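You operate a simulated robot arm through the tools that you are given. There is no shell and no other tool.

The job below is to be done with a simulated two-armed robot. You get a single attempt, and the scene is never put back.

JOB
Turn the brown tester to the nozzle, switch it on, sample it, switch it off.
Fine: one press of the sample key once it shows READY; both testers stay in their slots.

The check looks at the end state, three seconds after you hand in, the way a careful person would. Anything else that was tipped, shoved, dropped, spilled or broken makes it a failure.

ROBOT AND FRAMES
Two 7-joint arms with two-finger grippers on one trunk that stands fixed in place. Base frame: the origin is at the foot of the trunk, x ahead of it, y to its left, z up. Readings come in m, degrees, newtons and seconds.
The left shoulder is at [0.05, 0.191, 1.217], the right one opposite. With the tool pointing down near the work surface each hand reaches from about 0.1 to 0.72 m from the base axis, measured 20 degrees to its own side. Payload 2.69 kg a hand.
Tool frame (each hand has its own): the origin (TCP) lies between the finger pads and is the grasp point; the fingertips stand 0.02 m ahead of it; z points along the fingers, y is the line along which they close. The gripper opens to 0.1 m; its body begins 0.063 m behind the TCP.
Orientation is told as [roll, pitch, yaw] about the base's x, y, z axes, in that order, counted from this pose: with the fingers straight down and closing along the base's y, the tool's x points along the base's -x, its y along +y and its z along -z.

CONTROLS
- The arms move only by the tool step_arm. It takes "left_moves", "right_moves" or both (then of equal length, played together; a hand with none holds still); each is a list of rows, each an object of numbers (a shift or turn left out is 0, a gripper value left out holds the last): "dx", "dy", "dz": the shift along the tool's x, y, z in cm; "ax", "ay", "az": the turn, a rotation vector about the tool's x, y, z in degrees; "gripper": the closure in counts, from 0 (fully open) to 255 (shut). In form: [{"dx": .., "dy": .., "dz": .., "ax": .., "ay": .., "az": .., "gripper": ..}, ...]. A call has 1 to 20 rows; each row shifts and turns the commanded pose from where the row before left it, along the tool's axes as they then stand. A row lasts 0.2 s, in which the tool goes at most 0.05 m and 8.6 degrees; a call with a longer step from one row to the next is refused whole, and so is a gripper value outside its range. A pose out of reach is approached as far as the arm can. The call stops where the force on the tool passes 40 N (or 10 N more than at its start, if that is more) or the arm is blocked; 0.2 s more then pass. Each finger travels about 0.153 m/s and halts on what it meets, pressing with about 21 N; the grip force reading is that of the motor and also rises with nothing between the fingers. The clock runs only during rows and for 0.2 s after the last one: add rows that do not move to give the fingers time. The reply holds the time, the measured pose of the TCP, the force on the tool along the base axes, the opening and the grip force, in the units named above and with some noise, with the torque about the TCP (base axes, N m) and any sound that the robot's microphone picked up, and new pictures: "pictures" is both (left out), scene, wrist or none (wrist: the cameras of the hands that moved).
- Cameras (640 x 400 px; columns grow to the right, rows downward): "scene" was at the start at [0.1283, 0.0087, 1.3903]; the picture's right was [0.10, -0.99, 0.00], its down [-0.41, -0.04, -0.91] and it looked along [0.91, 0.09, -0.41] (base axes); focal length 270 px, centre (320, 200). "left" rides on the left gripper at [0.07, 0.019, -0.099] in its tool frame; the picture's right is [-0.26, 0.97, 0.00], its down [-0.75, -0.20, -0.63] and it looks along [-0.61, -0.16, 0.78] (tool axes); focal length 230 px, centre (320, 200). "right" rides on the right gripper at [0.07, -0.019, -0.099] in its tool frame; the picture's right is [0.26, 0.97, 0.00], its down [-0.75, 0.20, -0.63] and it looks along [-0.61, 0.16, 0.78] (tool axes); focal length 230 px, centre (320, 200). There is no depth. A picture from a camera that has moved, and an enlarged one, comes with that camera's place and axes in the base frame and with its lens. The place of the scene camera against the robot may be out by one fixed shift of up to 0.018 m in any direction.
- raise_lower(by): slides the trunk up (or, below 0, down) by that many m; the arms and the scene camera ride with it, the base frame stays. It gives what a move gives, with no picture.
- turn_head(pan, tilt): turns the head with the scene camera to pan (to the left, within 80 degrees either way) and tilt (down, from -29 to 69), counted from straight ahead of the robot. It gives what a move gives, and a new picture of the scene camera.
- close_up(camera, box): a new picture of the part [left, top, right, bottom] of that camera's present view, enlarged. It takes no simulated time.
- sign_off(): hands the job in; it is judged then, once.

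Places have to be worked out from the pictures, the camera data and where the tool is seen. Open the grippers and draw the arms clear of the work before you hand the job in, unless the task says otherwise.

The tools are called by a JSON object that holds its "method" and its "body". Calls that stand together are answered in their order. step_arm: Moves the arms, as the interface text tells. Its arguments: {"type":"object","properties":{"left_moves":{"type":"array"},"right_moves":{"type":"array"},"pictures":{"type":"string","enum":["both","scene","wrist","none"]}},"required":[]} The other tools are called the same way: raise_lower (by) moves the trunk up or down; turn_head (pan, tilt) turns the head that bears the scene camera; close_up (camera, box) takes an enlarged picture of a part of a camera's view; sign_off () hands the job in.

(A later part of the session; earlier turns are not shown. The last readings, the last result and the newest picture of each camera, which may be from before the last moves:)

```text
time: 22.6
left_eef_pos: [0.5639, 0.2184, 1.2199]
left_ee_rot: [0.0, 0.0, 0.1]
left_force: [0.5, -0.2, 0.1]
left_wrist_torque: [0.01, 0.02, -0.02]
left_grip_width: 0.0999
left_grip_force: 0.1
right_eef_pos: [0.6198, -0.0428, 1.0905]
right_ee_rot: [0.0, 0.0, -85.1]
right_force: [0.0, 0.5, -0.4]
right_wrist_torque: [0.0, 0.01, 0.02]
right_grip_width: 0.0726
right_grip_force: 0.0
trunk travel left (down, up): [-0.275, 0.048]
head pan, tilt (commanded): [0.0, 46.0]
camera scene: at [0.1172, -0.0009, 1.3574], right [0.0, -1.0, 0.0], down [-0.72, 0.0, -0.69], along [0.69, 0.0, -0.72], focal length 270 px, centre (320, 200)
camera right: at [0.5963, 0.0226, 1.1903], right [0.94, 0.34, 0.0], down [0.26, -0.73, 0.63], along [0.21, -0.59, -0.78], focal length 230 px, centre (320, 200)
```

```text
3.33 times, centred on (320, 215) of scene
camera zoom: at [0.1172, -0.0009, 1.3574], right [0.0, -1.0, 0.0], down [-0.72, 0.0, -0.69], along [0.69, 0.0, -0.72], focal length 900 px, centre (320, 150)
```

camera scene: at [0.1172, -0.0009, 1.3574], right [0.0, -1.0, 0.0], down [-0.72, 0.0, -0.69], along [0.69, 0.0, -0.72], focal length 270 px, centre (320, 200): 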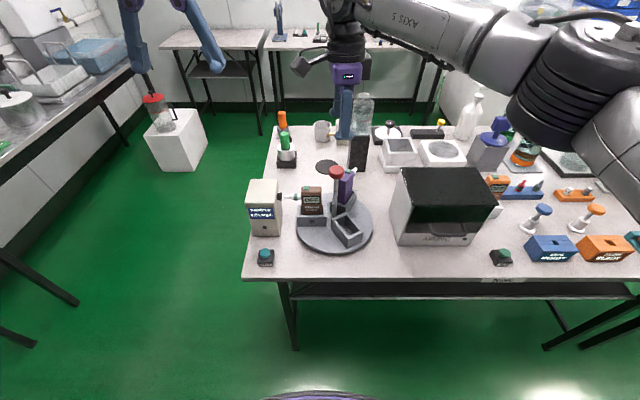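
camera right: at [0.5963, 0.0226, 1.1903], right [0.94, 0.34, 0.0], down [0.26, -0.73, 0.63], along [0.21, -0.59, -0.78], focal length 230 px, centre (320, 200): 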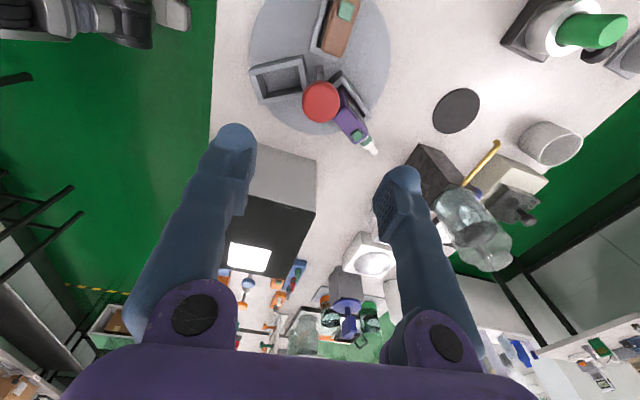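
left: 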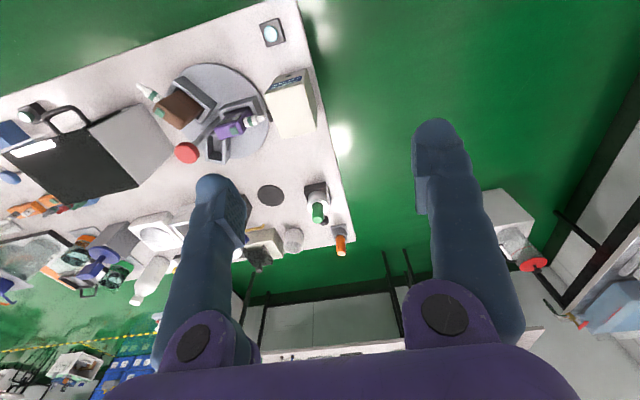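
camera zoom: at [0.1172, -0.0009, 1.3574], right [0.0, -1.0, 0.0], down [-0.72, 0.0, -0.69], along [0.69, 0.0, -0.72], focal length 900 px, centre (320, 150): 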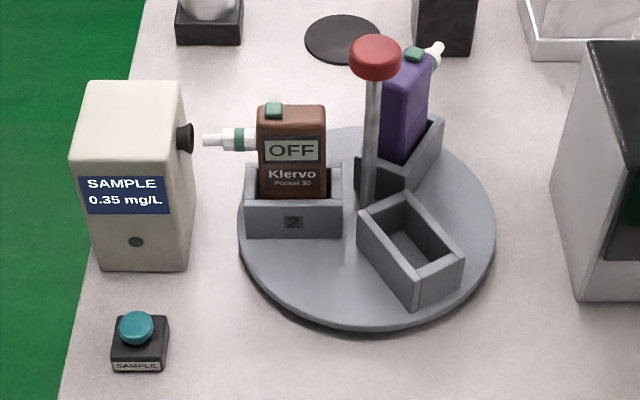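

The disc stayed aligned, so I'll withdraw the right arm to its own side and unwind the wrist, which leaves the left arm room for the key presses.

{"method": "step_arm", "body": {"right_moves": [{"dx": -3.0, "dy": -3.1, "dz": -1.0}, {"dx": -3.0, "dy": -3.1, "dz": -1.0}, {"dx": -3.0, "dy": -3.1, "dz": -1.0}, {"dx": -3.0, "dy": -3.1, "dz": -1.0}, {"dx": -3.0, "dy": -3.1, "dz": -1.0}, {"dx": -3.0, "dy": -3.1, "dz": -1.0}, {"az": -8.5}, {"az": -8.5}, {"az": -8.5}, {"az": -8.5}, {"az": -8.5}, {"az": -8.5}, {"az": -8.5}, {"az": -8.5}, {"az": -8.5}, {"az": -8.5}, {}], "pictures": "scene"}}

{"method": "close_up", "body": {"camera": "left", "box": [120, 10, 330, 180]}}

```text
time: 26.2
left_eef_pos: [0.5641, 0.2201, 1.2211]
left_ee_rot: [0.1, -0.1, 0.1]
left_force: [0.3, -0.5, 0.3]
left_wrist_torque: [-0.02, 0.0, 0.0]
left_grip_width: 0.1001
left_grip_force: 0.0
right_eef_pos: [0.4489, -0.2386, 1.1531]
right_ee_rot: [0.0, -0.1, -0.2]
right_force: [0.4, 0.1, -0.2]
right_wrist_torque: [-0.01, 0.01, 0.03]
right_grip_width: 0.0724
right_grip_force: 0.0
trunk travel left (down, up): [-0.275, 0.048]
head pan, tilt (commanded): [0.0, 46.0]
camera scene: at [0.117, -0.0008, 1.3575], right [0.0, -1.0, 0.0], down [-0.72, 0.0, -0.69], along [0.69, 0.0, -0.72], focal length 270 px, centre (320, 200)
```

scene: 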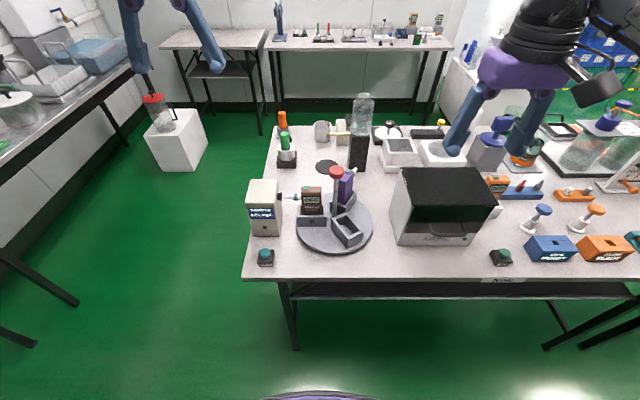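

```text
2.35 times, centred on (225, 95) of left
camera zoom: at [0.4933, 0.237, 1.318], right [0.26, 0.97, 0.0], down [0.75, -0.2, 0.63], along [0.61, -0.16, -0.78], focal length 541 px, centre (544, 447)
```

zoom: 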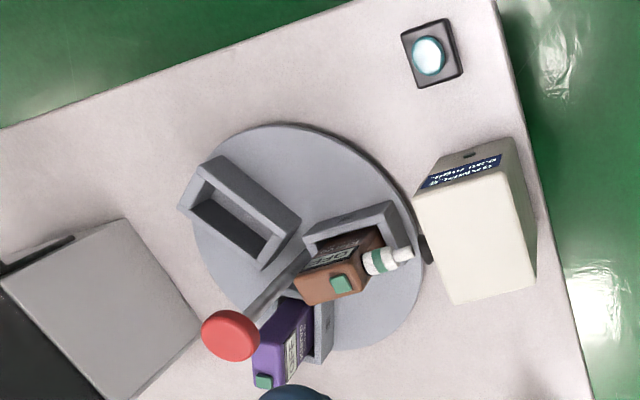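

The right hand is parked clear. Next the left hand: I'll close its fingers, lower it, bring it above the brown key at about (0.621, 0.033, 0.891), and yaw it about 45° so the fingers and camera stay clear of the knob post.

{"method": "step_arm", "body": {"left_moves": [{"dz": 4.5, "gripper": 255}, {"dz": 4.5, "gripper": 255}, {"dz": 4.5, "gripper": 255}, {"dx": -1.4, "dy": -4.6}, {"dx": -1.4, "dy": -4.6}, {"dx": -1.4, "dy": -4.6}, {"dx": -1.4, "dy": -4.6}, {"az": -7.5}, {"az": -7.5}, {"az": -7.5}, {"az": -7.5}, {"az": -7.5}, {"az": -7.5}, {}, {}], "pictures": "both"}}

{"method": "close_up", "body": {"camera": "scene", "box": [240, 95, 400, 255]}}

{"method": "close_up", "body": {"camera": "left", "box": [200, 60, 440, 260]}}

```text
time: 29.4
left_eef_pos: [0.6211, 0.0336, 1.0848]
left_ee_rot: [0.0, 0.0, 45.0]
left_force: [0.6, 0.7, 0.0]
left_wrist_torque: [0.0, -0.02, 0.02]
left_grip_width: 0.0003
left_grip_force: 20.5
right_eef_pos: [0.448, -0.2376, 1.152]
right_ee_rot: [0.0, 0.0, -0.2]
right_force: [0.5, -0.1, 0.6]
right_wrist_torque: [-0.01, 0.01, -0.03]
right_grip_width: 0.0721
right_grip_force: 0.0
trunk travel left (down, up): [-0.275, 0.048]
head pan, tilt (commanded): [0.0, 46.0]
camera scene: at [0.117, -0.0008, 1.3575], right [0.0, -1.0, 0.0], down [-0.72, 0.0, -0.69], along [0.69, 0.0, -0.72], focal length 270 px, centre (320, 200)
camera left: at [0.5571, -0.0022, 1.183], right [-0.5, 0.86, 0.0], down [0.67, 0.39, 0.63], along [0.55, 0.32, -0.78], focal length 230 px, centre (320, 200)
```

scene: 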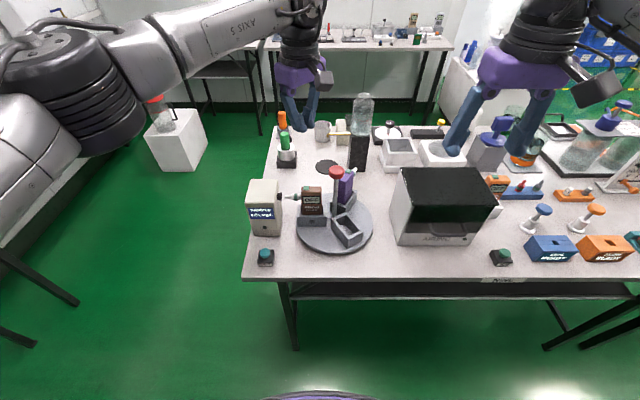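
left: 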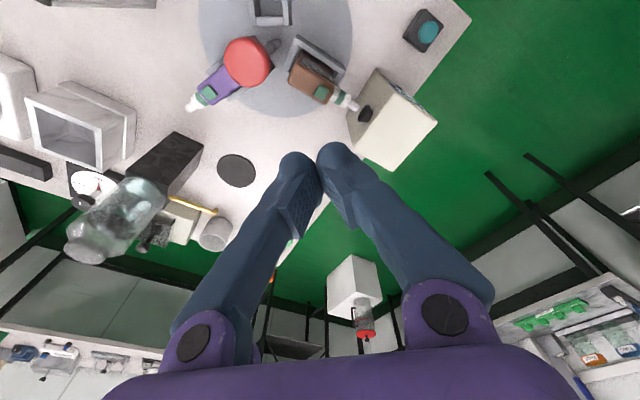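

```text
2.50 times, centred on (320, 175) of scene
camera zoom: at [0.117, -0.0008, 1.3575], right [0.0, -1.0, 0.0], down [-0.72, 0.0, -0.69], along [0.69, 0.0, -0.72], focal length 675 px, centre (320, 262)
```

zoom: 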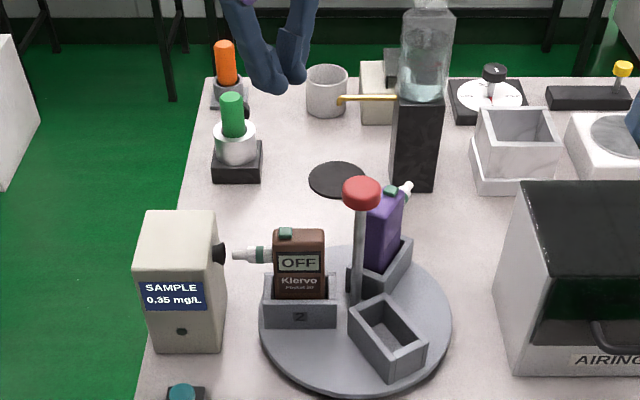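

```text
2.00 times, centred on (320, 160) of left
camera zoom: at [0.5571, -0.0022, 1.183], right [-0.5, 0.86, 0.0], down [0.67, 0.39, 0.63], along [0.55, 0.32, -0.78], focal length 460 px, centre (320, 280)
```

zoom: 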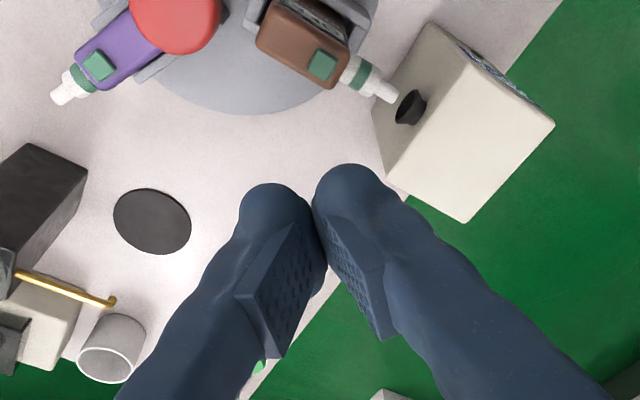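

The closed fingers end in two rounded tips, so I'll press with just one of them, offsetting 1.2 cm along tool y. The new wrist picture puts the key at about (0.620, 0.035). I'll descend to about 2 cm above it and look.

{"method": "step_arm", "body": {"left_moves": [{"dy": 1.25}, {"dz": 4.0}, {"dz": 4.0}, {"dz": 3.5}, {"dz": 2.0}, {}, {}], "pictures": "both"}}

{"method": "close_up", "body": {"camera": "scene", "box": [240, 135, 400, 255]}}

{"method": "close_up", "body": {"camera": "left", "box": [200, 60, 440, 260]}}

```text
time: 31.1
left_eef_pos: [0.6112, 0.0438, 0.9518]
left_ee_rot: [0.0, -0.1, 45.0]
left_force: [0.0, 0.5, -0.5]
left_wrist_torque: [0.03, 0.0, -0.02]
left_grip_width: 0.0
left_grip_force: 20.7
right_eef_pos: [0.4483, -0.237, 1.1522]
right_ee_rot: [0.0, -0.1, -0.2]
right_force: [0.7, 0.2, 0.0]
right_wrist_torque: [-0.02, 0.01, -0.01]
right_grip_width: 0.0723
right_grip_force: 0.0
trunk travel left (down, up): [-0.275, 0.048]
head pan, tilt (commanded): [0.0, 46.0]
camera scene: at [0.117, -0.0008, 1.3575], right [0.0, -1.0, 0.0], down [-0.72, 0.0, -0.69], along [0.69, 0.0, -0.72], focal length 270 px, centre (320, 200)
camera left: at [0.548, 0.0076, 1.0485], right [-0.5, 0.86, 0.0], down [0.67, 0.39, 0.63], along [0.55, 0.32, -0.78], focal length 230 px, centre (320, 200)
```

scene: 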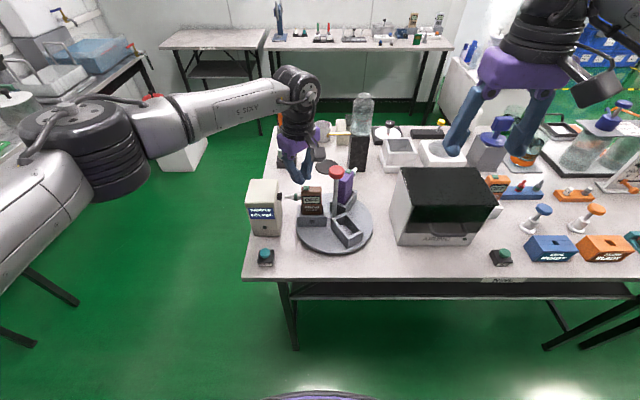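
left: 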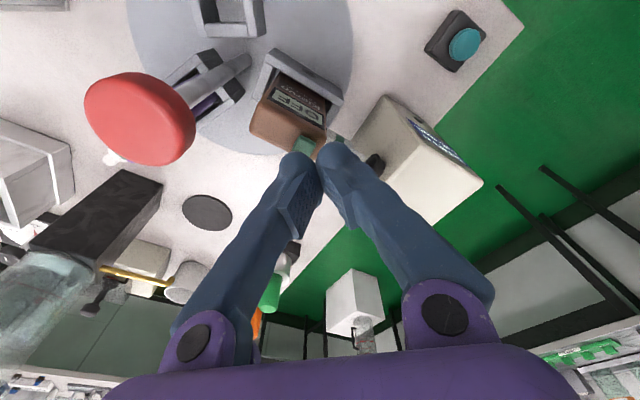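

```text
3.33 times, centred on (320, 195) of scene
camera zoom: at [0.117, -0.0008, 1.3575], right [0.0, -1.0, 0.0], down [-0.72, 0.0, -0.69], along [0.69, 0.0, -0.72], focal length 900 px, centre (320, 217)
```

zoom: 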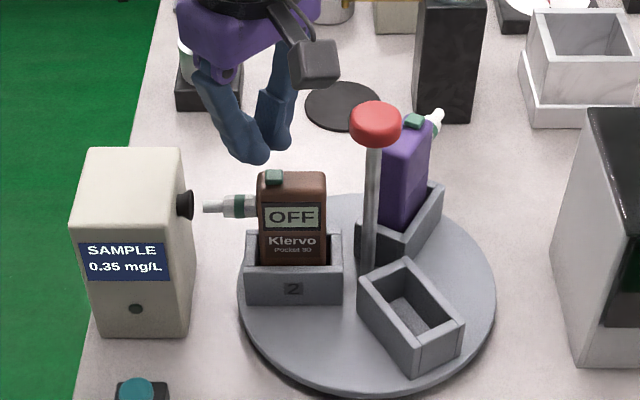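

```text
2.00 times, centred on (320, 160) of left
camera zoom: at [0.548, 0.0076, 1.0485], right [-0.5, 0.86, 0.0], down [0.67, 0.39, 0.63], along [0.55, 0.32, -0.78], focal length 460 px, centre (320, 280)
```

zoom: 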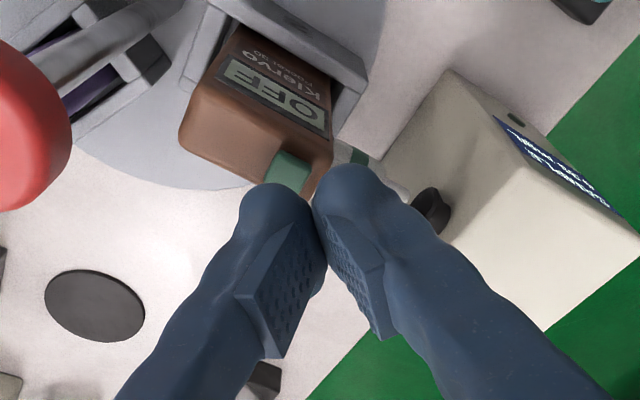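

The near-side tip sits at about (0.619, 0.036), right over the green key, with a gap I judge at roughly 2.5 cm. I'll go down 1.5 cm and then in fine steps until the force shows contact.

{"method": "step_arm", "body": {"left_moves": [{"dz": 0.8}, {"dz": 0.7}, {}], "pictures": "wrist"}}

{"method": "close_up", "body": {"camera": "scene", "box": [270, 150, 360, 220]}}

{"method": "close_up", "body": {"camera": "left", "box": [240, 100, 400, 220]}}

```text
time: 31.9
left_eef_pos: [0.6132, 0.0435, 0.9351]
left_ee_rot: [0.0, -0.1, 45.1]
left_force: [-0.3, -0.1, -1.1]
left_wrist_torque: [-0.01, -0.02, 0.01]
left_grip_width: 0.0
left_grip_force: 21.1
right_eef_pos: [0.449, -0.2375, 1.1516]
right_ee_rot: [-0.1, -0.1, -0.2]
right_force: [0.2, -0.1, -0.2]
right_wrist_torque: [0.01, -0.01, 0.02]
right_grip_width: 0.0725
right_grip_force: 0.1
trunk travel left (down, up): [-0.275, 0.048]
head pan, tilt (commanded): [0.0, 46.0]
camera left: at [0.5486, 0.0073, 1.0335], right [-0.5, 0.86, 0.0], down [0.67, 0.39, 0.63], along [0.55, 0.32, -0.78], focal length 230 px, centre (320, 200)
```

left: 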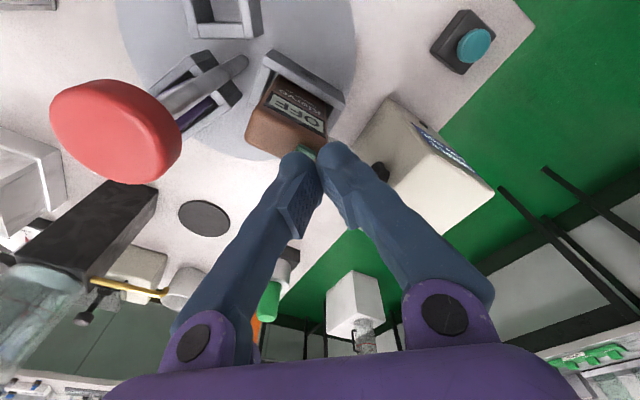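

```text
5.71 times, centred on (315, 185) of scene
camera zoom: at [0.117, -0.0008, 1.3575], right [0.0, -1.0, 0.0], down [-0.72, 0.0, -0.69], along [0.69, 0.0, -0.72], focal length 1544 px, centre (349, 286)
```

zoom: 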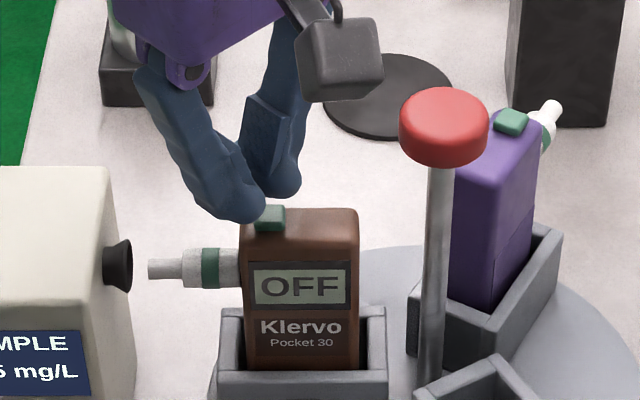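

```text
3.33 times, centred on (320, 160) of left
camera zoom: at [0.5486, 0.0073, 1.0335], right [-0.5, 0.86, 0.0], down [0.67, 0.39, 0.63], along [0.55, 0.32, -0.78], focal length 767 px, centre (320, 333)
```

zoom: 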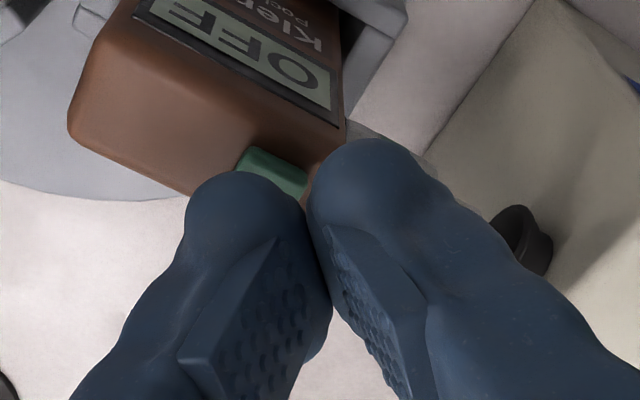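

Tip and key line up in both views, with about 9 mm of gap left. I'll lower 7 mm and read the force.

{"method": "step_arm", "body": {"left_moves": [{"dz": 0.4}, {"dz": 0.3}, {}], "pictures": "none"}}

{"method": "close_up", "body": {"camera": "scene", "box": [270, 150, 360, 220]}}

```text
time: 32.6
left_eef_pos: [0.611, 0.0431, 0.9287]
left_ee_rot: [0.1, 0.0, 45.1]
left_force: [-0.2, -0.2, 0.4]
left_wrist_torque: [0.04, -0.02, 0.01]
left_grip_width: 0.0
left_grip_force: 21.0
right_eef_pos: [0.4488, -0.2378, 1.1518]
right_ee_rot: [0.0, -0.1, -0.2]
right_force: [0.6, -0.4, -0.1]
right_wrist_torque: [0.03, -0.01, 0.0]
right_grip_width: 0.0726
right_grip_force: 0.1
trunk travel left (down, up): [-0.275, 0.048]
head pan, tilt (commanded): [0.0, 46.0]
```

```text
5.71 times, centred on (315, 185) of scene
camera zoom: at [0.117, -0.0008, 1.3575], right [0.0, -1.0, 0.0], down [-0.72, 0.0, -0.69], along [0.69, 0.0, -0.72], focal length 1544 px, centre (349, 286)
```

zoom: 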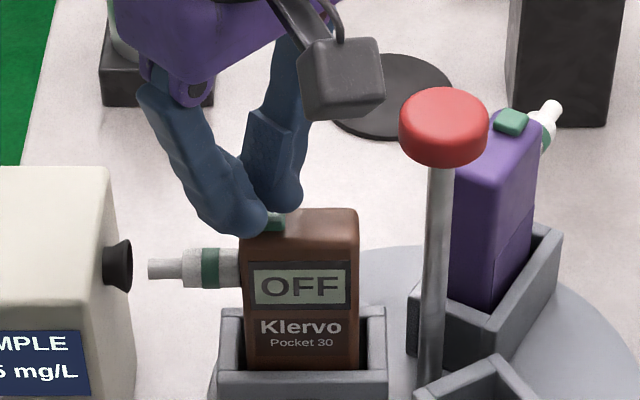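

No contact yet and the gap is a few mm. I'll keep going in 1.5–2 mm steps while reading the force.

{"method": "step_arm", "body": {"left_moves": [{"dz": 0.2}, {}], "pictures": "none"}}

```text
time: 33.2
left_eef_pos: [0.6122, 0.0419, 0.9276]
left_ee_rot: [0.0, 0.0, 45.1]
left_force: [0.3, 0.6, -0.1]
left_wrist_torque: [0.02, 0.01, 0.03]
left_grip_width: 0.0001
left_grip_force: 21.3
right_eef_pos: [0.4487, -0.2373, 1.1508]
right_ee_rot: [0.0, -0.1, -0.2]
right_force: [0.2, 0.4, 0.3]
right_wrist_torque: [0.0, 0.0, -0.02]
right_grip_width: 0.0726
right_grip_force: 0.1
trunk travel left (down, up): [-0.275, 0.048]
head pan, tilt (commanded): [0.0, 46.0]
```

No contact force yet, so I'll lower another 2 mm.

{"method": "step_arm", "body": {"left_moves": [{"dz": 0.2}, {}], "pictures": "none"}}

{"method": "close_up", "body": {"camera": "scene", "box": [270, 150, 360, 220]}}

{"method": "close_up", "body": {"camera": "left", "box": [240, 100, 400, 220]}}

```text
time: 33.9
left_eef_pos: [0.6116, 0.0451, 0.9256]
left_ee_rot: [0.0, 0.0, 45.1]
left_force: [0.4, 0.1, 0.1]
left_wrist_torque: [-0.01, 0.03, 0.03]
left_grip_width: 0.0
left_grip_force: 20.9
right_eef_pos: [0.4491, -0.2366, 1.1523]
right_ee_rot: [0.0, -0.1, -0.2]
right_force: [0.2, 0.4, 0.2]
right_wrist_torque: [-0.01, -0.02, 0.03]
right_grip_width: 0.0723
right_grip_force: 0.0
trunk travel left (down, up): [-0.275, 0.048]
head pan, tilt (commanded): [0.0, 46.0]
```

```text
5.71 times, centred on (315, 185) of scene
camera zoom: at [0.117, -0.0008, 1.3575], right [0.0, -1.0, 0.0], down [-0.72, 0.0, -0.69], along [0.69, 0.0, -0.72], focal length 1544 px, centre (349, 286)
```

zoom: 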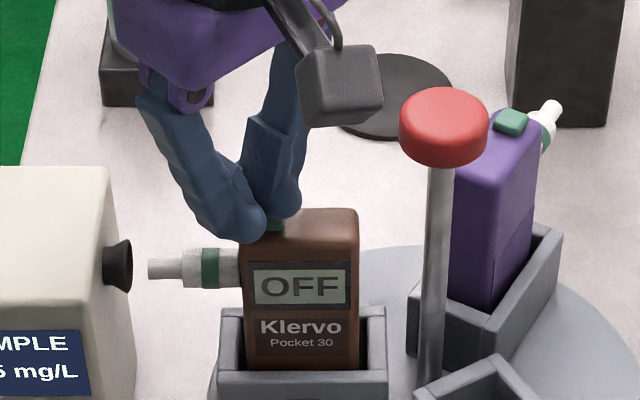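

```text
3.33 times, centred on (320, 160) of left
camera zoom: at [0.5485, 0.0073, 1.0222], right [-0.5, 0.86, 0.0], down [0.67, 0.39, 0.63], along [0.55, 0.32, -0.78], focal length 767 px, centre (320, 333)
```

zoom: 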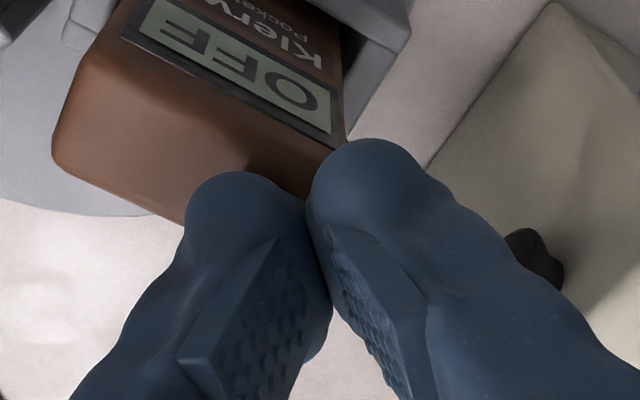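

The tip now hides the key from the wrist camera and looks nearly touching in the scene view. Another 2 mm.

{"method": "step_arm", "body": {"left_moves": [{"dz": 0.2}, {}], "pictures": "none"}}

```text
time: 34.5
left_eef_pos: [0.6121, 0.0425, 0.9213]
left_ee_rot: [0.0, 0.0, 45.1]
left_force: [0.9, 0.2, 0.5]
left_wrist_torque: [-0.01, 0.0, 0.01]
left_grip_width: 0.0001
left_grip_force: 21.0
right_eef_pos: [0.4483, -0.2371, 1.1503]
right_ee_rot: [0.0, -0.1, -0.2]
right_force: [0.5, 0.5, 0.0]
right_wrist_torque: [0.04, 0.03, -0.01]
right_grip_width: 0.0725
right_grip_force: 0.0
trunk travel left (down, up): [-0.275, 0.048]
head pan, tilt (commanded): [0.0, 46.0]
```

Still free. Another 2 mm, then a look.

{"method": "step_arm", "body": {"left_moves": [{"dz": 0.2}, {}], "pictures": "none"}}

{"method": "close_up", "body": {"camera": "scene", "box": [280, 155, 340, 205]}}

```text
time: 35.0
left_eef_pos: [0.6112, 0.0436, 0.9186]
left_ee_rot: [0.0, 0.0, 45.0]
left_force: [-0.5, 0.4, 0.3]
left_wrist_torque: [0.03, -0.02, -0.01]
left_grip_width: 0.0
left_grip_force: 21.1
right_eef_pos: [0.449, -0.2373, 1.1519]
right_ee_rot: [0.0, -0.1, -0.2]
right_force: [0.1, -0.9, -0.6]
right_wrist_torque: [-0.02, 0.03, 0.01]
right_grip_width: 0.0729
right_grip_force: 0.1
trunk travel left (down, up): [-0.275, 0.048]
head pan, tilt (commanded): [0.0, 46.0]
```

```text
8.00 times, centred on (310, 180) of scene
camera zoom: at [0.117, -0.0008, 1.3575], right [0.0, -1.0, 0.0], down [-0.72, 0.0, -0.69], along [0.69, 0.0, -0.72], focal length 2161 px, centre (400, 360)
```

zoom: 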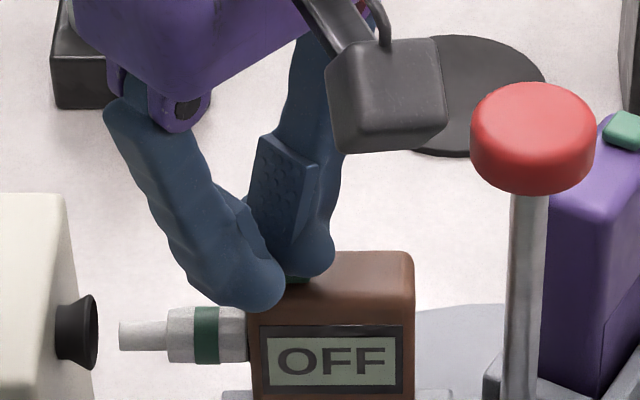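

Still no force. The tips may reach only 2 cm ahead of the TCP as specified, which would leave about 3–6 mm, so I'll carry on in 2 mm steps.

{"method": "step_arm", "body": {"left_moves": [{"dz": 0.2}, {}], "pictures": "none"}}

```text
time: 35.6
left_eef_pos: [0.6121, 0.043, 0.9176]
left_ee_rot: [-0.1, 0.0, 45.1]
left_force: [0.9, 0.1, -0.7]
left_wrist_torque: [0.0, 0.03, 0.01]
left_grip_width: 0.0
left_grip_force: 20.6
right_eef_pos: [0.4489, -0.2371, 1.1516]
right_ee_rot: [-0.1, -0.1, -0.2]
right_force: [-1.0, 0.3, -0.7]
right_wrist_torque: [0.0, -0.01, -0.02]
right_grip_width: 0.0726
right_grip_force: 0.0
trunk travel left (down, up): [-0.275, 0.048]
head pan, tilt (commanded): [0.0, 46.0]
```

No contact yet. Another 2 mm.

{"method": "step_arm", "body": {"left_moves": [{"dz": 0.2}, {}], "pictures": "none"}}

{"method": "close_up", "body": {"camera": "scene", "box": [280, 155, 340, 205]}}

```text
time: 36.2
left_eef_pos: [0.6122, 0.0431, 0.9159]
left_ee_rot: [0.0, 0.0, 45.1]
left_force: [1.2, -0.2, -0.1]
left_wrist_torque: [0.03, 0.03, -0.02]
left_grip_width: 0.0001
left_grip_force: 21.0
right_eef_pos: [0.449, -0.2375, 1.1525]
right_ee_rot: [0.0, -0.1, -0.2]
right_force: [0.5, 0.1, -0.4]
right_wrist_torque: [0.02, 0.01, 0.01]
right_grip_width: 0.0726
right_grip_force: 0.0
trunk travel left (down, up): [-0.275, 0.048]
head pan, tilt (commanded): [0.0, 46.0]
```

```text
8.00 times, centred on (310, 180) of scene
camera zoom: at [0.117, -0.0008, 1.3575], right [0.0, -1.0, 0.0], down [-0.72, 0.0, -0.69], along [0.69, 0.0, -0.72], focal length 2161 px, centre (400, 360)
```

zoom: 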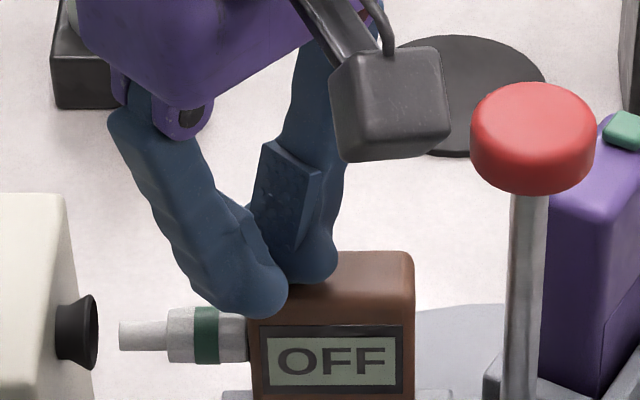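

The key is hidden under the tip. Taking the tip as a short rounded bar along tool x, both cameras agree it's over the key, with contact expected at a TCP height of about 0.911–0.914. I'll continue in small steps.

{"method": "step_arm", "body": {"left_moves": [{"dz": 0.2}, {}], "pictures": "none"}}

```text
time: 36.9
left_eef_pos: [0.6122, 0.0428, 0.9161]
left_ee_rot: [-0.1, 0.0, 45.1]
left_force: [-0.1, -0.5, 1.4]
left_wrist_torque: [-0.01, 0.0, -0.01]
left_grip_width: 0.0002
left_grip_force: 21.3
right_eef_pos: [0.4487, -0.2372, 1.1517]
right_ee_rot: [0.1, -0.1, -0.2]
right_force: [-0.7, -0.3, 0.3]
right_wrist_torque: [0.01, -0.01, 0.0]
right_grip_width: 0.0725
right_grip_force: 0.1
trunk travel left (down, up): [-0.275, 0.048]
head pan, tilt (commanded): [0.0, 46.0]
```

There's a first hint of contact, about 1.4 N upward. Another 2 mm.

{"method": "step_arm", "body": {"left_moves": [{"dz": 0.2}, {}], "pictures": "none"}}

{"method": "close_up", "body": {"camera": "scene", "box": [270, 155, 350, 215]}}

```text
time: 37.5
left_eef_pos: [0.612, 0.0425, 0.9125]
left_ee_rot: [-0.1, -0.1, 45.0]
left_force: [1.0, 0.8, 5.5]
left_wrist_torque: [0.02, -0.08, 0.03]
left_grip_width: 0.0
left_grip_force: 21.0
right_eef_pos: [0.4485, -0.2377, 1.1523]
right_ee_rot: [0.0, -0.1, -0.2]
right_force: [-0.4, 0.6, 1.0]
right_wrist_torque: [0.0, 0.02, -0.01]
right_grip_width: 0.0725
right_grip_force: 0.1
trunk travel left (down, up): [-0.275, 0.048]
head pan, tilt (commanded): [0.0, 46.0]
heard: click
```

```text
6.67 times, centred on (310, 185) of scene
camera zoom: at [0.1165, -0.0007, 1.3576], right [0.0, -1.0, 0.0], down [-0.72, 0.0, -0.69], along [0.69, 0.0, -0.72], focal length 1801 px, centre (387, 300)
```

zoom: 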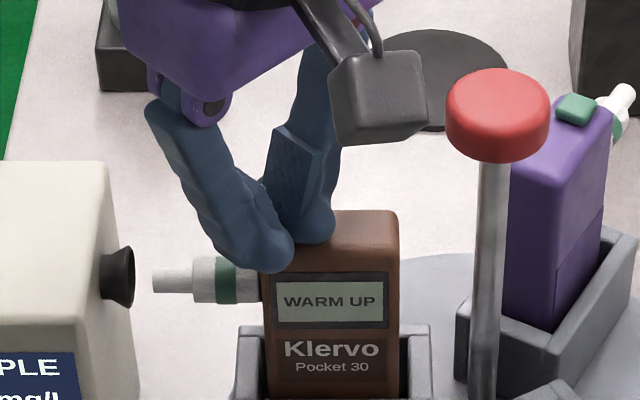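

Click heard, and the brown tester now shows WARM UP. I'll release straight up at once and then head over toward the SAMPLE key to wait for READY.

{"method": "step_arm", "body": {"left_moves": [{"dz": -1.0}, {"dz": -3.0}, {"dz": -4.5}, {"dz": -2.0}, {"dx": 1.0, "dy": 4.2}, {"dx": 1.0, "dy": 4.2}, {"dx": 1.0, "dy": 4.2}, {}], "pictures": "both"}}

{"method": "close_up", "body": {"camera": "scene", "box": [240, 155, 400, 275]}}

```text
time: 39.2
left_eef_pos: [0.5007, 0.1132, 1.0193]
left_ee_rot: [0.0, -0.2, 45.1]
left_force: [0.7, -0.7, -1.0]
left_wrist_torque: [0.01, -0.01, 0.01]
left_grip_width: 0.0
left_grip_force: 21.5
right_eef_pos: [0.4485, -0.2373, 1.1505]
right_ee_rot: [0.1, -0.2, -0.3]
right_force: [-0.1, 0.1, 0.5]
right_wrist_torque: [0.0, -0.02, 0.01]
right_grip_width: 0.0725
right_grip_force: 0.1
trunk travel left (down, up): [-0.275, 0.048]
head pan, tilt (commanded): [0.0, 46.0]
camera scene: at [0.1175, -0.0015, 1.3574], right [0.0, -1.0, 0.0], down [-0.72, 0.0, -0.69], along [0.69, 0.0, -0.72], focal length 270 px, centre (320, 200)
camera left: at [0.437, 0.0768, 1.1171], right [-0.5, 0.86, 0.0], down [0.67, 0.39, 0.63], along [0.55, 0.32, -0.78], focal length 230 px, centre (320, 200)
```

scene: 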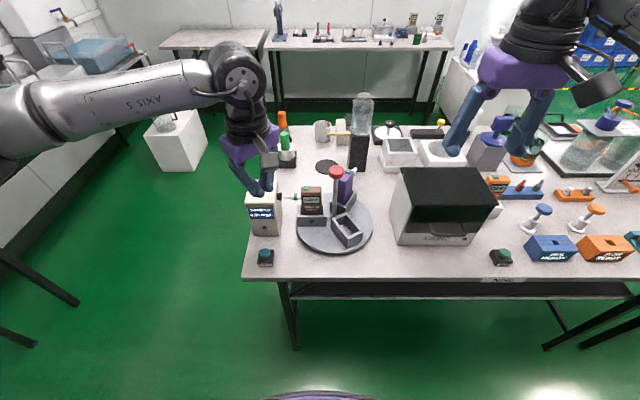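
left: 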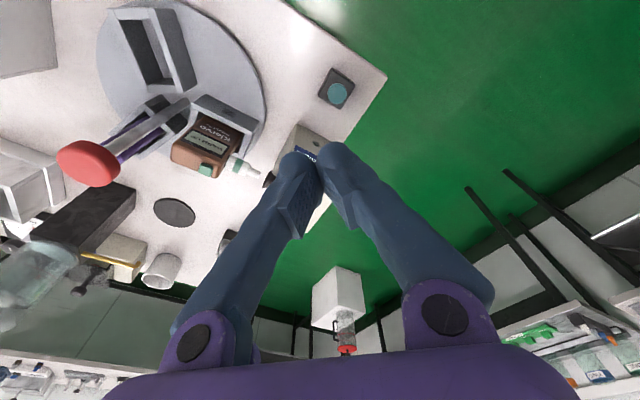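

```text
3.33 times, centred on (320, 215) of scene
camera zoom: at [0.1175, -0.0015, 1.3574], right [0.0, -1.0, 0.0], down [-0.72, 0.0, -0.69], along [0.69, 0.0, -0.72], focal length 900 px, centre (320, 150)
```

zoom: 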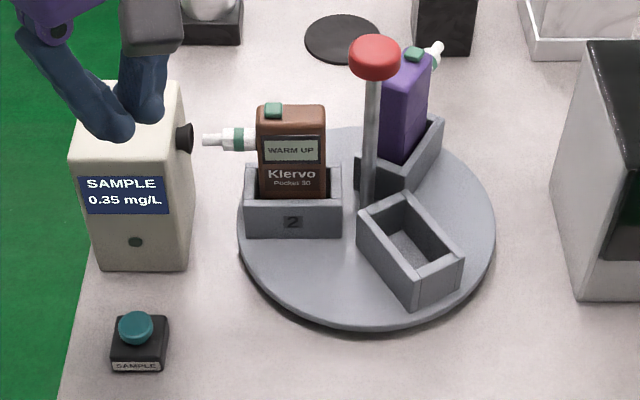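

Re-measured, the SAMPLE key is at (0.499, 0.140) with its top near z 0.777. Brown still says WARM UP, so I'll bring one tip above the SAMPLE key, stopping about 3 cm short of it.

{"method": "step_arm", "body": {"left_moves": [{"dx": -0.9, "dy": 1.6}, {"dx": -0.86, "dy": 1.53}, {"dz": 4.5}, {"dz": 4.5}, {"dz": 4.5}, {"dz": 4.0}, {"dz": 1.5}, {}, {}], "pictures": "both"}}

{"method": "close_up", "body": {"camera": "scene", "box": [240, 175, 360, 275]}}

{"method": "close_up", "body": {"camera": "left", "box": [240, 100, 400, 220]}}

```text
time: 41.2
left_eef_pos: [0.4914, 0.1437, 0.8244]
left_ee_rot: [0.0, 0.0, 45.2]
left_force: [-0.2, 0.1, 0.0]
left_wrist_torque: [-0.01, -0.01, 0.01]
left_grip_width: 0.0
left_grip_force: 21.3
right_eef_pos: [0.4478, -0.2383, 1.1526]
right_ee_rot: [0.0, -0.1, -0.3]
right_force: [-0.6, -0.1, -0.5]
right_wrist_torque: [-0.01, 0.0, 0.0]
right_grip_width: 0.0724
right_grip_force: 0.1
trunk travel left (down, up): [-0.275, 0.048]
head pan, tilt (commanded): [0.0, 46.0]
camera scene: at [0.117, -0.0008, 1.3575], right [0.0, -1.0, 0.0], down [-0.72, 0.0, -0.69], along [0.69, 0.0, -0.72], focal length 270 px, centre (320, 200)
camera left: at [0.4281, 0.1082, 0.9232], right [-0.5, 0.86, 0.0], down [0.67, 0.39, 0.63], along [0.55, 0.32, -0.78], focal length 230 px, centre (320, 200)
```

scene: 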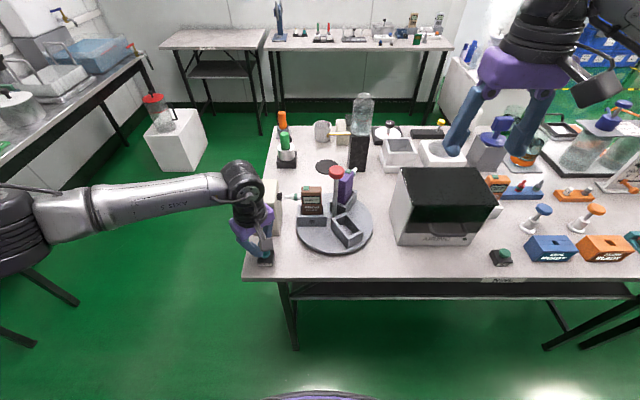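
left: 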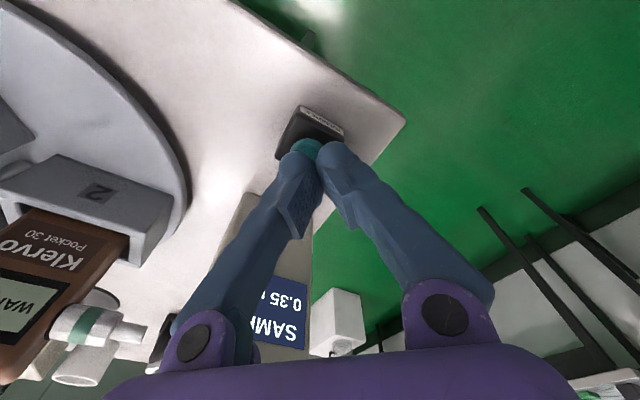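

```text
4.00 times, centred on (300, 225) of scene
camera zoom: at [0.117, -0.0008, 1.3575], right [0.0, -1.0, 0.0], down [-0.72, 0.0, -0.69], along [0.69, 0.0, -0.72], focal length 1080 px, centre (400, 100)
```

zoom: 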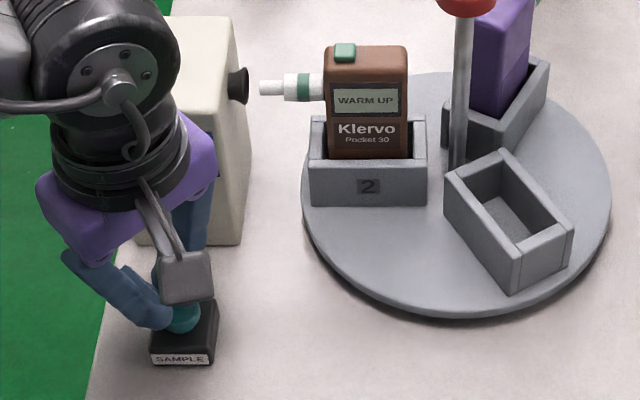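

```text
3.33 times, centred on (320, 160) of left
camera zoom: at [0.4281, 0.1082, 0.9232], right [-0.5, 0.86, 0.0], down [0.67, 0.39, 0.63], along [0.55, 0.32, -0.78], focal length 767 px, centre (320, 333)
```

zoom: 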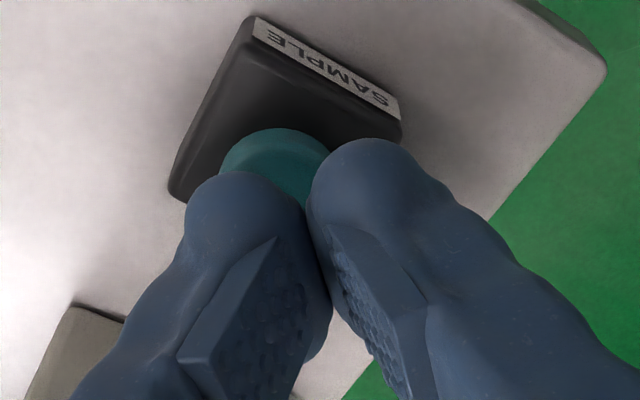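

The tip is within 3 mm of the SAMPLE key's centre and about 2.5 cm above it, and brown still reads WARM UP. I'll trim, lower 1 cm to hover, and wait.

{"method": "step_arm", "body": {"left_moves": [{"dx": -0.16, "dy": 0.2, "dz": 0.5}, {"dz": 0.5}, {}, {}, {}, {}, {}, {}, {}, {}, {}, {}], "pictures": "none"}}

{"method": "close_up", "body": {"camera": "scene", "box": [240, 175, 360, 275]}}

```text
time: 43.9
left_eef_pos: [0.4914, 0.1486, 0.8164]
left_ee_rot: [-0.1, 0.0, 45.1]
left_force: [0.1, 0.0, -0.3]
left_wrist_torque: [0.01, 0.02, -0.01]
left_grip_width: 0.0
left_grip_force: 21.2
right_eef_pos: [0.4485, -0.2373, 1.1518]
right_ee_rot: [-0.1, 0.0, -0.2]
right_force: [-0.7, -0.5, 0.1]
right_wrist_torque: [0.03, -0.01, -0.01]
right_grip_width: 0.0722
right_grip_force: 0.1
trunk travel left (down, up): [-0.275, 0.048]
head pan, tilt (commanded): [0.0, 46.0]
```

```text
4.00 times, centred on (300, 225) of scene
camera zoom: at [0.117, -0.0008, 1.3575], right [0.0, -1.0, 0.0], down [-0.72, 0.0, -0.69], along [0.69, 0.0, -0.72], focal length 1080 px, centre (400, 100)
```

zoom: 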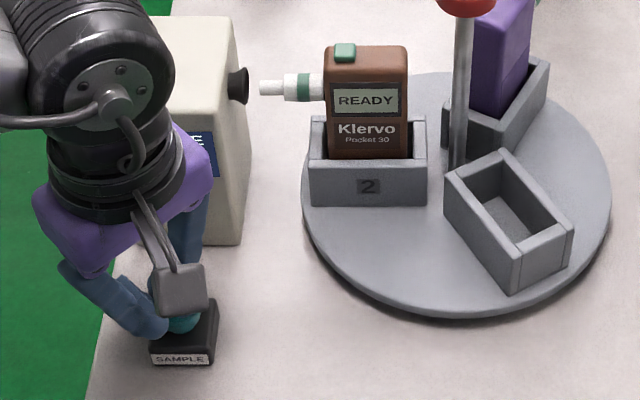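

Brown shows READY. I'll lower 1.3 cm toward the SAMPLE key, then make small steps until the click.

{"method": "step_arm", "body": {"left_moves": [{"dz": 0.7}, {"dz": 0.6}, {}], "pictures": "none"}}

{"method": "close_up", "body": {"camera": "left", "box": [240, 100, 400, 220]}}

{"method": "close_up", "body": {"camera": "scene", "box": [240, 175, 360, 275]}}

```text
time: 44.6
left_eef_pos: [0.4898, 0.1475, 0.8027]
left_ee_rot: [-0.2, -0.1, 45.1]
left_force: [0.7, 0.5, 0.9]
left_wrist_torque: [0.01, -0.02, 0.03]
left_grip_width: 0.0
left_grip_force: 21.1
right_eef_pos: [0.4494, -0.2378, 1.1506]
right_ee_rot: [0.0, -0.1, -0.3]
right_force: [0.5, 0.7, 0.0]
right_wrist_torque: [-0.02, -0.01, 0.02]
right_grip_width: 0.0724
right_grip_force: 0.0
trunk travel left (down, up): [-0.275, 0.048]
head pan, tilt (commanded): [0.0, 46.0]
```

```text
3.33 times, centred on (320, 160) of left
camera zoom: at [0.4265, 0.1119, 0.9004], right [-0.5, 0.86, 0.0], down [0.67, 0.39, 0.63], along [0.55, 0.32, -0.78], focal length 767 px, centre (320, 333)
```

zoom: 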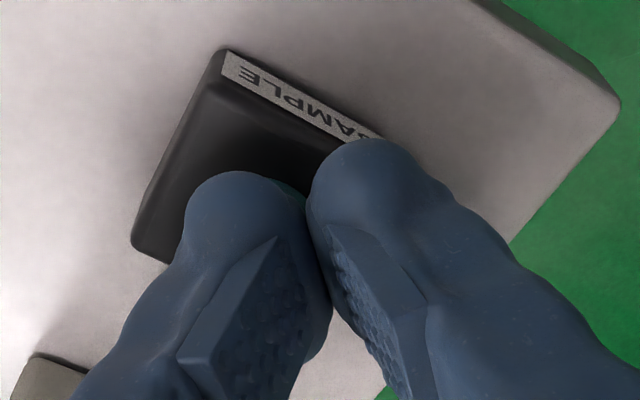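

```text
4.00 times, centred on (300, 225) of scene
camera zoom: at [0.117, -0.0008, 1.3575], right [0.0, -1.0, 0.0], down [-0.72, 0.0, -0.69], along [0.69, 0.0, -0.72], focal length 1080 px, centre (400, 100)
```

zoom: 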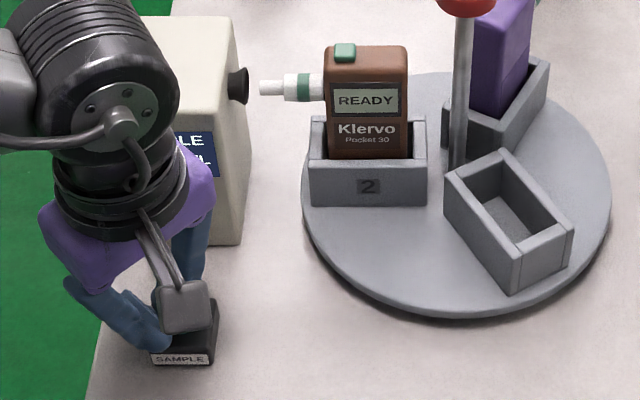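

Still READY, and the tip is just above the key with about 0.9 N read. A 3 mm step down.

{"method": "step_arm", "body": {"left_moves": [{"dz": 0.3}, {}], "pictures": "none"}}

```text
time: 45.2
left_eef_pos: [0.4904, 0.1485, 0.7996]
left_ee_rot: [-0.1, 0.0, 45.1]
left_force: [0.3, 1.6, 2.2]
left_wrist_torque: [0.03, 0.0, 0.01]
left_grip_width: 0.0001
left_grip_force: 20.9
right_eef_pos: [0.4485, -0.2377, 1.1512]
right_ee_rot: [0.2, -0.2, -0.2]
right_force: [0.7, -0.6, -0.6]
right_wrist_torque: [0.0, 0.0, 0.01]
right_grip_width: 0.0726
right_grip_force: 0.1
trunk travel left (down, up): [-0.275, 0.048]
head pan, tilt (commanded): [0.0, 46.0]
heard: click
```

Click heard on the SAMPLE key. I'll lift straight off right away and then read the displays.

{"method": "step_arm", "body": {"left_moves": [{"dz": -2.0}, {"dz": -4.0}, {}], "pictures": "none"}}

{"method": "close_up", "body": {"camera": "scene", "box": [240, 175, 360, 275]}}

```text
time: 46.0
left_eef_pos: [0.4928, 0.147, 0.86]
left_ee_rot: [0.0, 0.1, 45.1]
left_force: [-0.3, 0.1, -1.1]
left_wrist_torque: [0.01, 0.02, 0.03]
left_grip_width: 0.0
left_grip_force: 20.3
right_eef_pos: [0.4494, -0.2379, 1.1522]
right_ee_rot: [0.0, -0.1, -0.3]
right_force: [-0.9, 0.4, 0.3]
right_wrist_torque: [-0.02, -0.03, 0.03]
right_grip_width: 0.0726
right_grip_force: 0.2
trunk travel left (down, up): [-0.275, 0.048]
head pan, tilt (commanded): [0.0, 46.0]
```

```text
4.00 times, centred on (300, 225) of scene
camera zoom: at [0.1172, -0.0006, 1.3574], right [0.0, -1.0, 0.0], down [-0.72, 0.0, -0.69], along [0.69, 0.0, -0.72], focal length 1080 px, centre (400, 100)
```

zoom: 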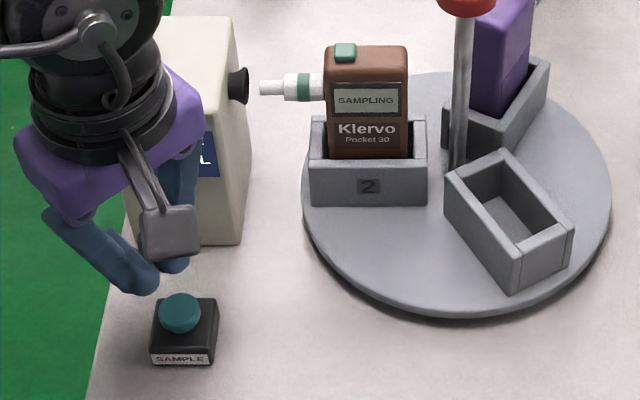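

Brown now shows SAMPLING. I'll raise the hand and bring it back above the brown key at a safe height while it samples.

{"method": "step_arm", "body": {"left_moves": [{"dz": -4.2}, {"dz": -4.2}, {"dz": -4.2}, {"dz": -4.2}, {"dx": -0.3, "dy": -3.97}, {"dx": -0.3, "dy": -3.97}, {"dx": -0.3, "dy": -3.97}, {"dx": -0.3, "dy": -3.97}, {}, {}], "pictures": "both"}}

{"method": "close_up", "body": {"camera": "scene", "box": [240, 155, 400, 275]}}

```text
time: 48.2
left_eef_pos: [0.6123, 0.0446, 1.0297]
left_ee_rot: [-0.1, -0.1, 45.1]
left_force: [-0.4, -0.1, 0.5]
left_wrist_torque: [0.01, -0.01, 0.03]
left_grip_width: 0.0
left_grip_force: 21.2
right_eef_pos: [0.4493, -0.2371, 1.1513]
right_ee_rot: [0.1, 0.0, -0.1]
right_force: [0.3, -0.8, 0.7]
right_wrist_torque: [-0.02, -0.02, 0.0]
right_grip_width: 0.0729
right_grip_force: 0.0
trunk travel left (down, up): [-0.275, 0.048]
head pan, tilt (commanded): [0.0, 46.0]
camera scene: at [0.1171, -0.0013, 1.3575], right [0.0, -1.0, 0.0], down [-0.72, 0.0, -0.69], along [0.69, 0.0, -0.72], focal length 270 px, centre (320, 200)
camera left: at [0.5496, 0.0085, 1.1281], right [-0.5, 0.87, 0.0], down [0.67, 0.39, 0.63], along [0.55, 0.32, -0.78], focal length 230 px, centre (320, 200)
```

scene: 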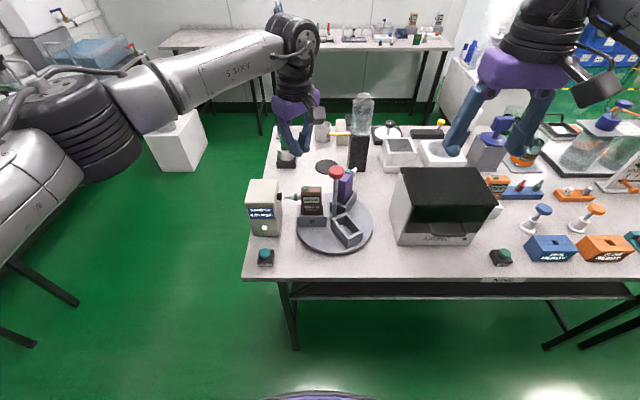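
left: 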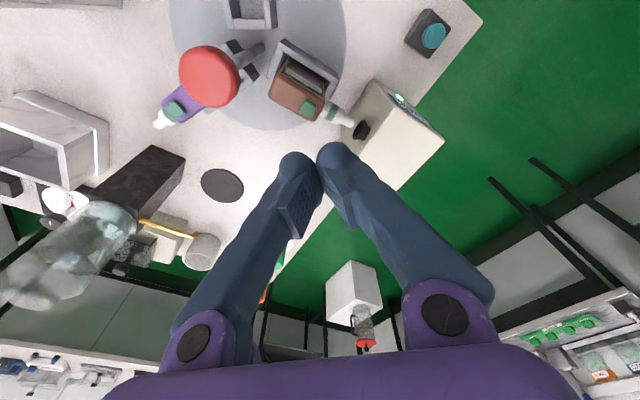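

```text
3.33 times, centred on (320, 215) of scene
camera zoom: at [0.1171, -0.0013, 1.3575], right [0.0, -1.0, 0.0], down [-0.72, 0.0, -0.69], along [0.69, 0.0, -0.72], focal length 900 px, centre (320, 150)
```

zoom: 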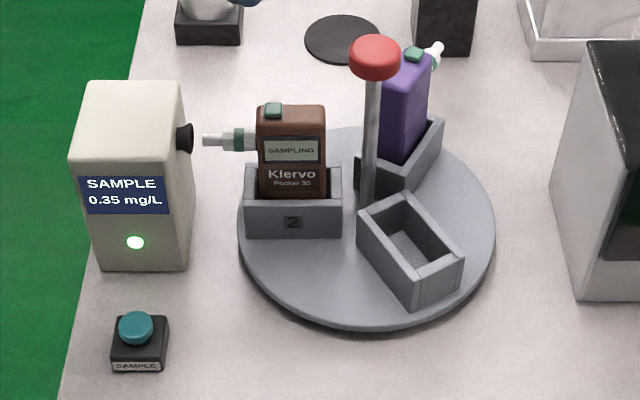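

Still SAMPLING, with the station lamp lit green. I'll hold here until a result shows before switching off.

{"method": "step_arm", "body": {"left_moves": [{}, {}, {}, {}, {}, {}, {}, {}, {}, {}], "pictures": "none"}}

{"method": "close_up", "body": {"camera": "scene", "box": [240, 155, 400, 275]}}

```text
time: 50.5
left_eef_pos: [0.6127, 0.0456, 1.0304]
left_ee_rot: [0.1, -0.1, 45.0]
left_force: [0.2, 0.0, 0.1]
left_wrist_torque: [0.03, -0.04, 0.01]
left_grip_width: 0.0
left_grip_force: 21.1
right_eef_pos: [0.4474, -0.2376, 1.1526]
right_ee_rot: [0.1, -0.1, -0.3]
right_force: [0.1, -0.3, 0.3]
right_wrist_torque: [0.02, -0.02, 0.0]
right_grip_width: 0.0723
right_grip_force: 0.0
trunk travel left (down, up): [-0.275, 0.048]
head pan, tilt (commanded): [0.0, 46.0]
```

```text
3.33 times, centred on (320, 215) of scene
camera zoom: at [0.117, -0.0008, 1.3575], right [0.0, -1.0, 0.0], down [-0.72, 0.0, -0.69], along [0.69, 0.0, -0.72], focal length 900 px, centre (320, 150)
```

zoom: 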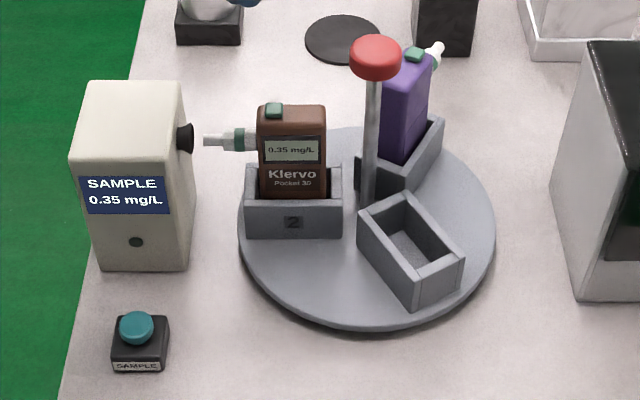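

Sampling is done: brown shows 0.35 mg/L, matching the station. By my count the click height on the brown key is 11.7 cm below here, so I'll go down 11.2 cm and then press in small steps.

{"method": "step_arm", "body": {"left_moves": [{"dx": 0.1, "dz": 4.0}, {"dz": 3.5}, {"dz": 2.0}, {"dz": 1.0}, {"dz": 0.7}, {}], "pictures": "none"}}

{"method": "close_up", "body": {"camera": "scene", "box": [270, 155, 350, 215]}}

```text
time: 51.9
left_eef_pos: [0.6111, 0.0456, 0.9176]
left_ee_rot: [0.0, 0.0, 45.1]
left_force: [0.4, 0.6, 0.2]
left_wrist_torque: [-0.01, -0.01, 0.01]
left_grip_width: 0.0
left_grip_force: 21.4
right_eef_pos: [0.4493, -0.2361, 1.152]
right_ee_rot: [0.0, -0.1, -0.1]
right_force: [-0.4, -0.8, 0.1]
right_wrist_torque: [0.0, -0.01, 0.03]
right_grip_width: 0.0724
right_grip_force: 0.0
trunk travel left (down, up): [-0.275, 0.048]
head pan, tilt (commanded): [0.0, 46.0]
```

```text
6.67 times, centred on (310, 185) of scene
camera zoom: at [0.1169, -0.0008, 1.3575], right [0.0, -1.0, 0.0], down [-0.72, 0.0, -0.69], along [0.69, 0.0, -0.72], focal length 1801 px, centre (387, 300)
```

zoom: 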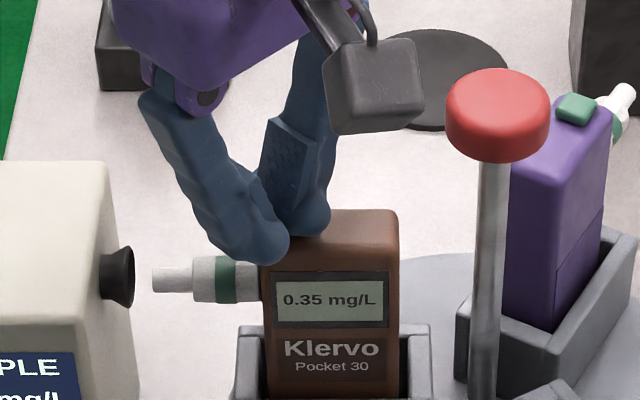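

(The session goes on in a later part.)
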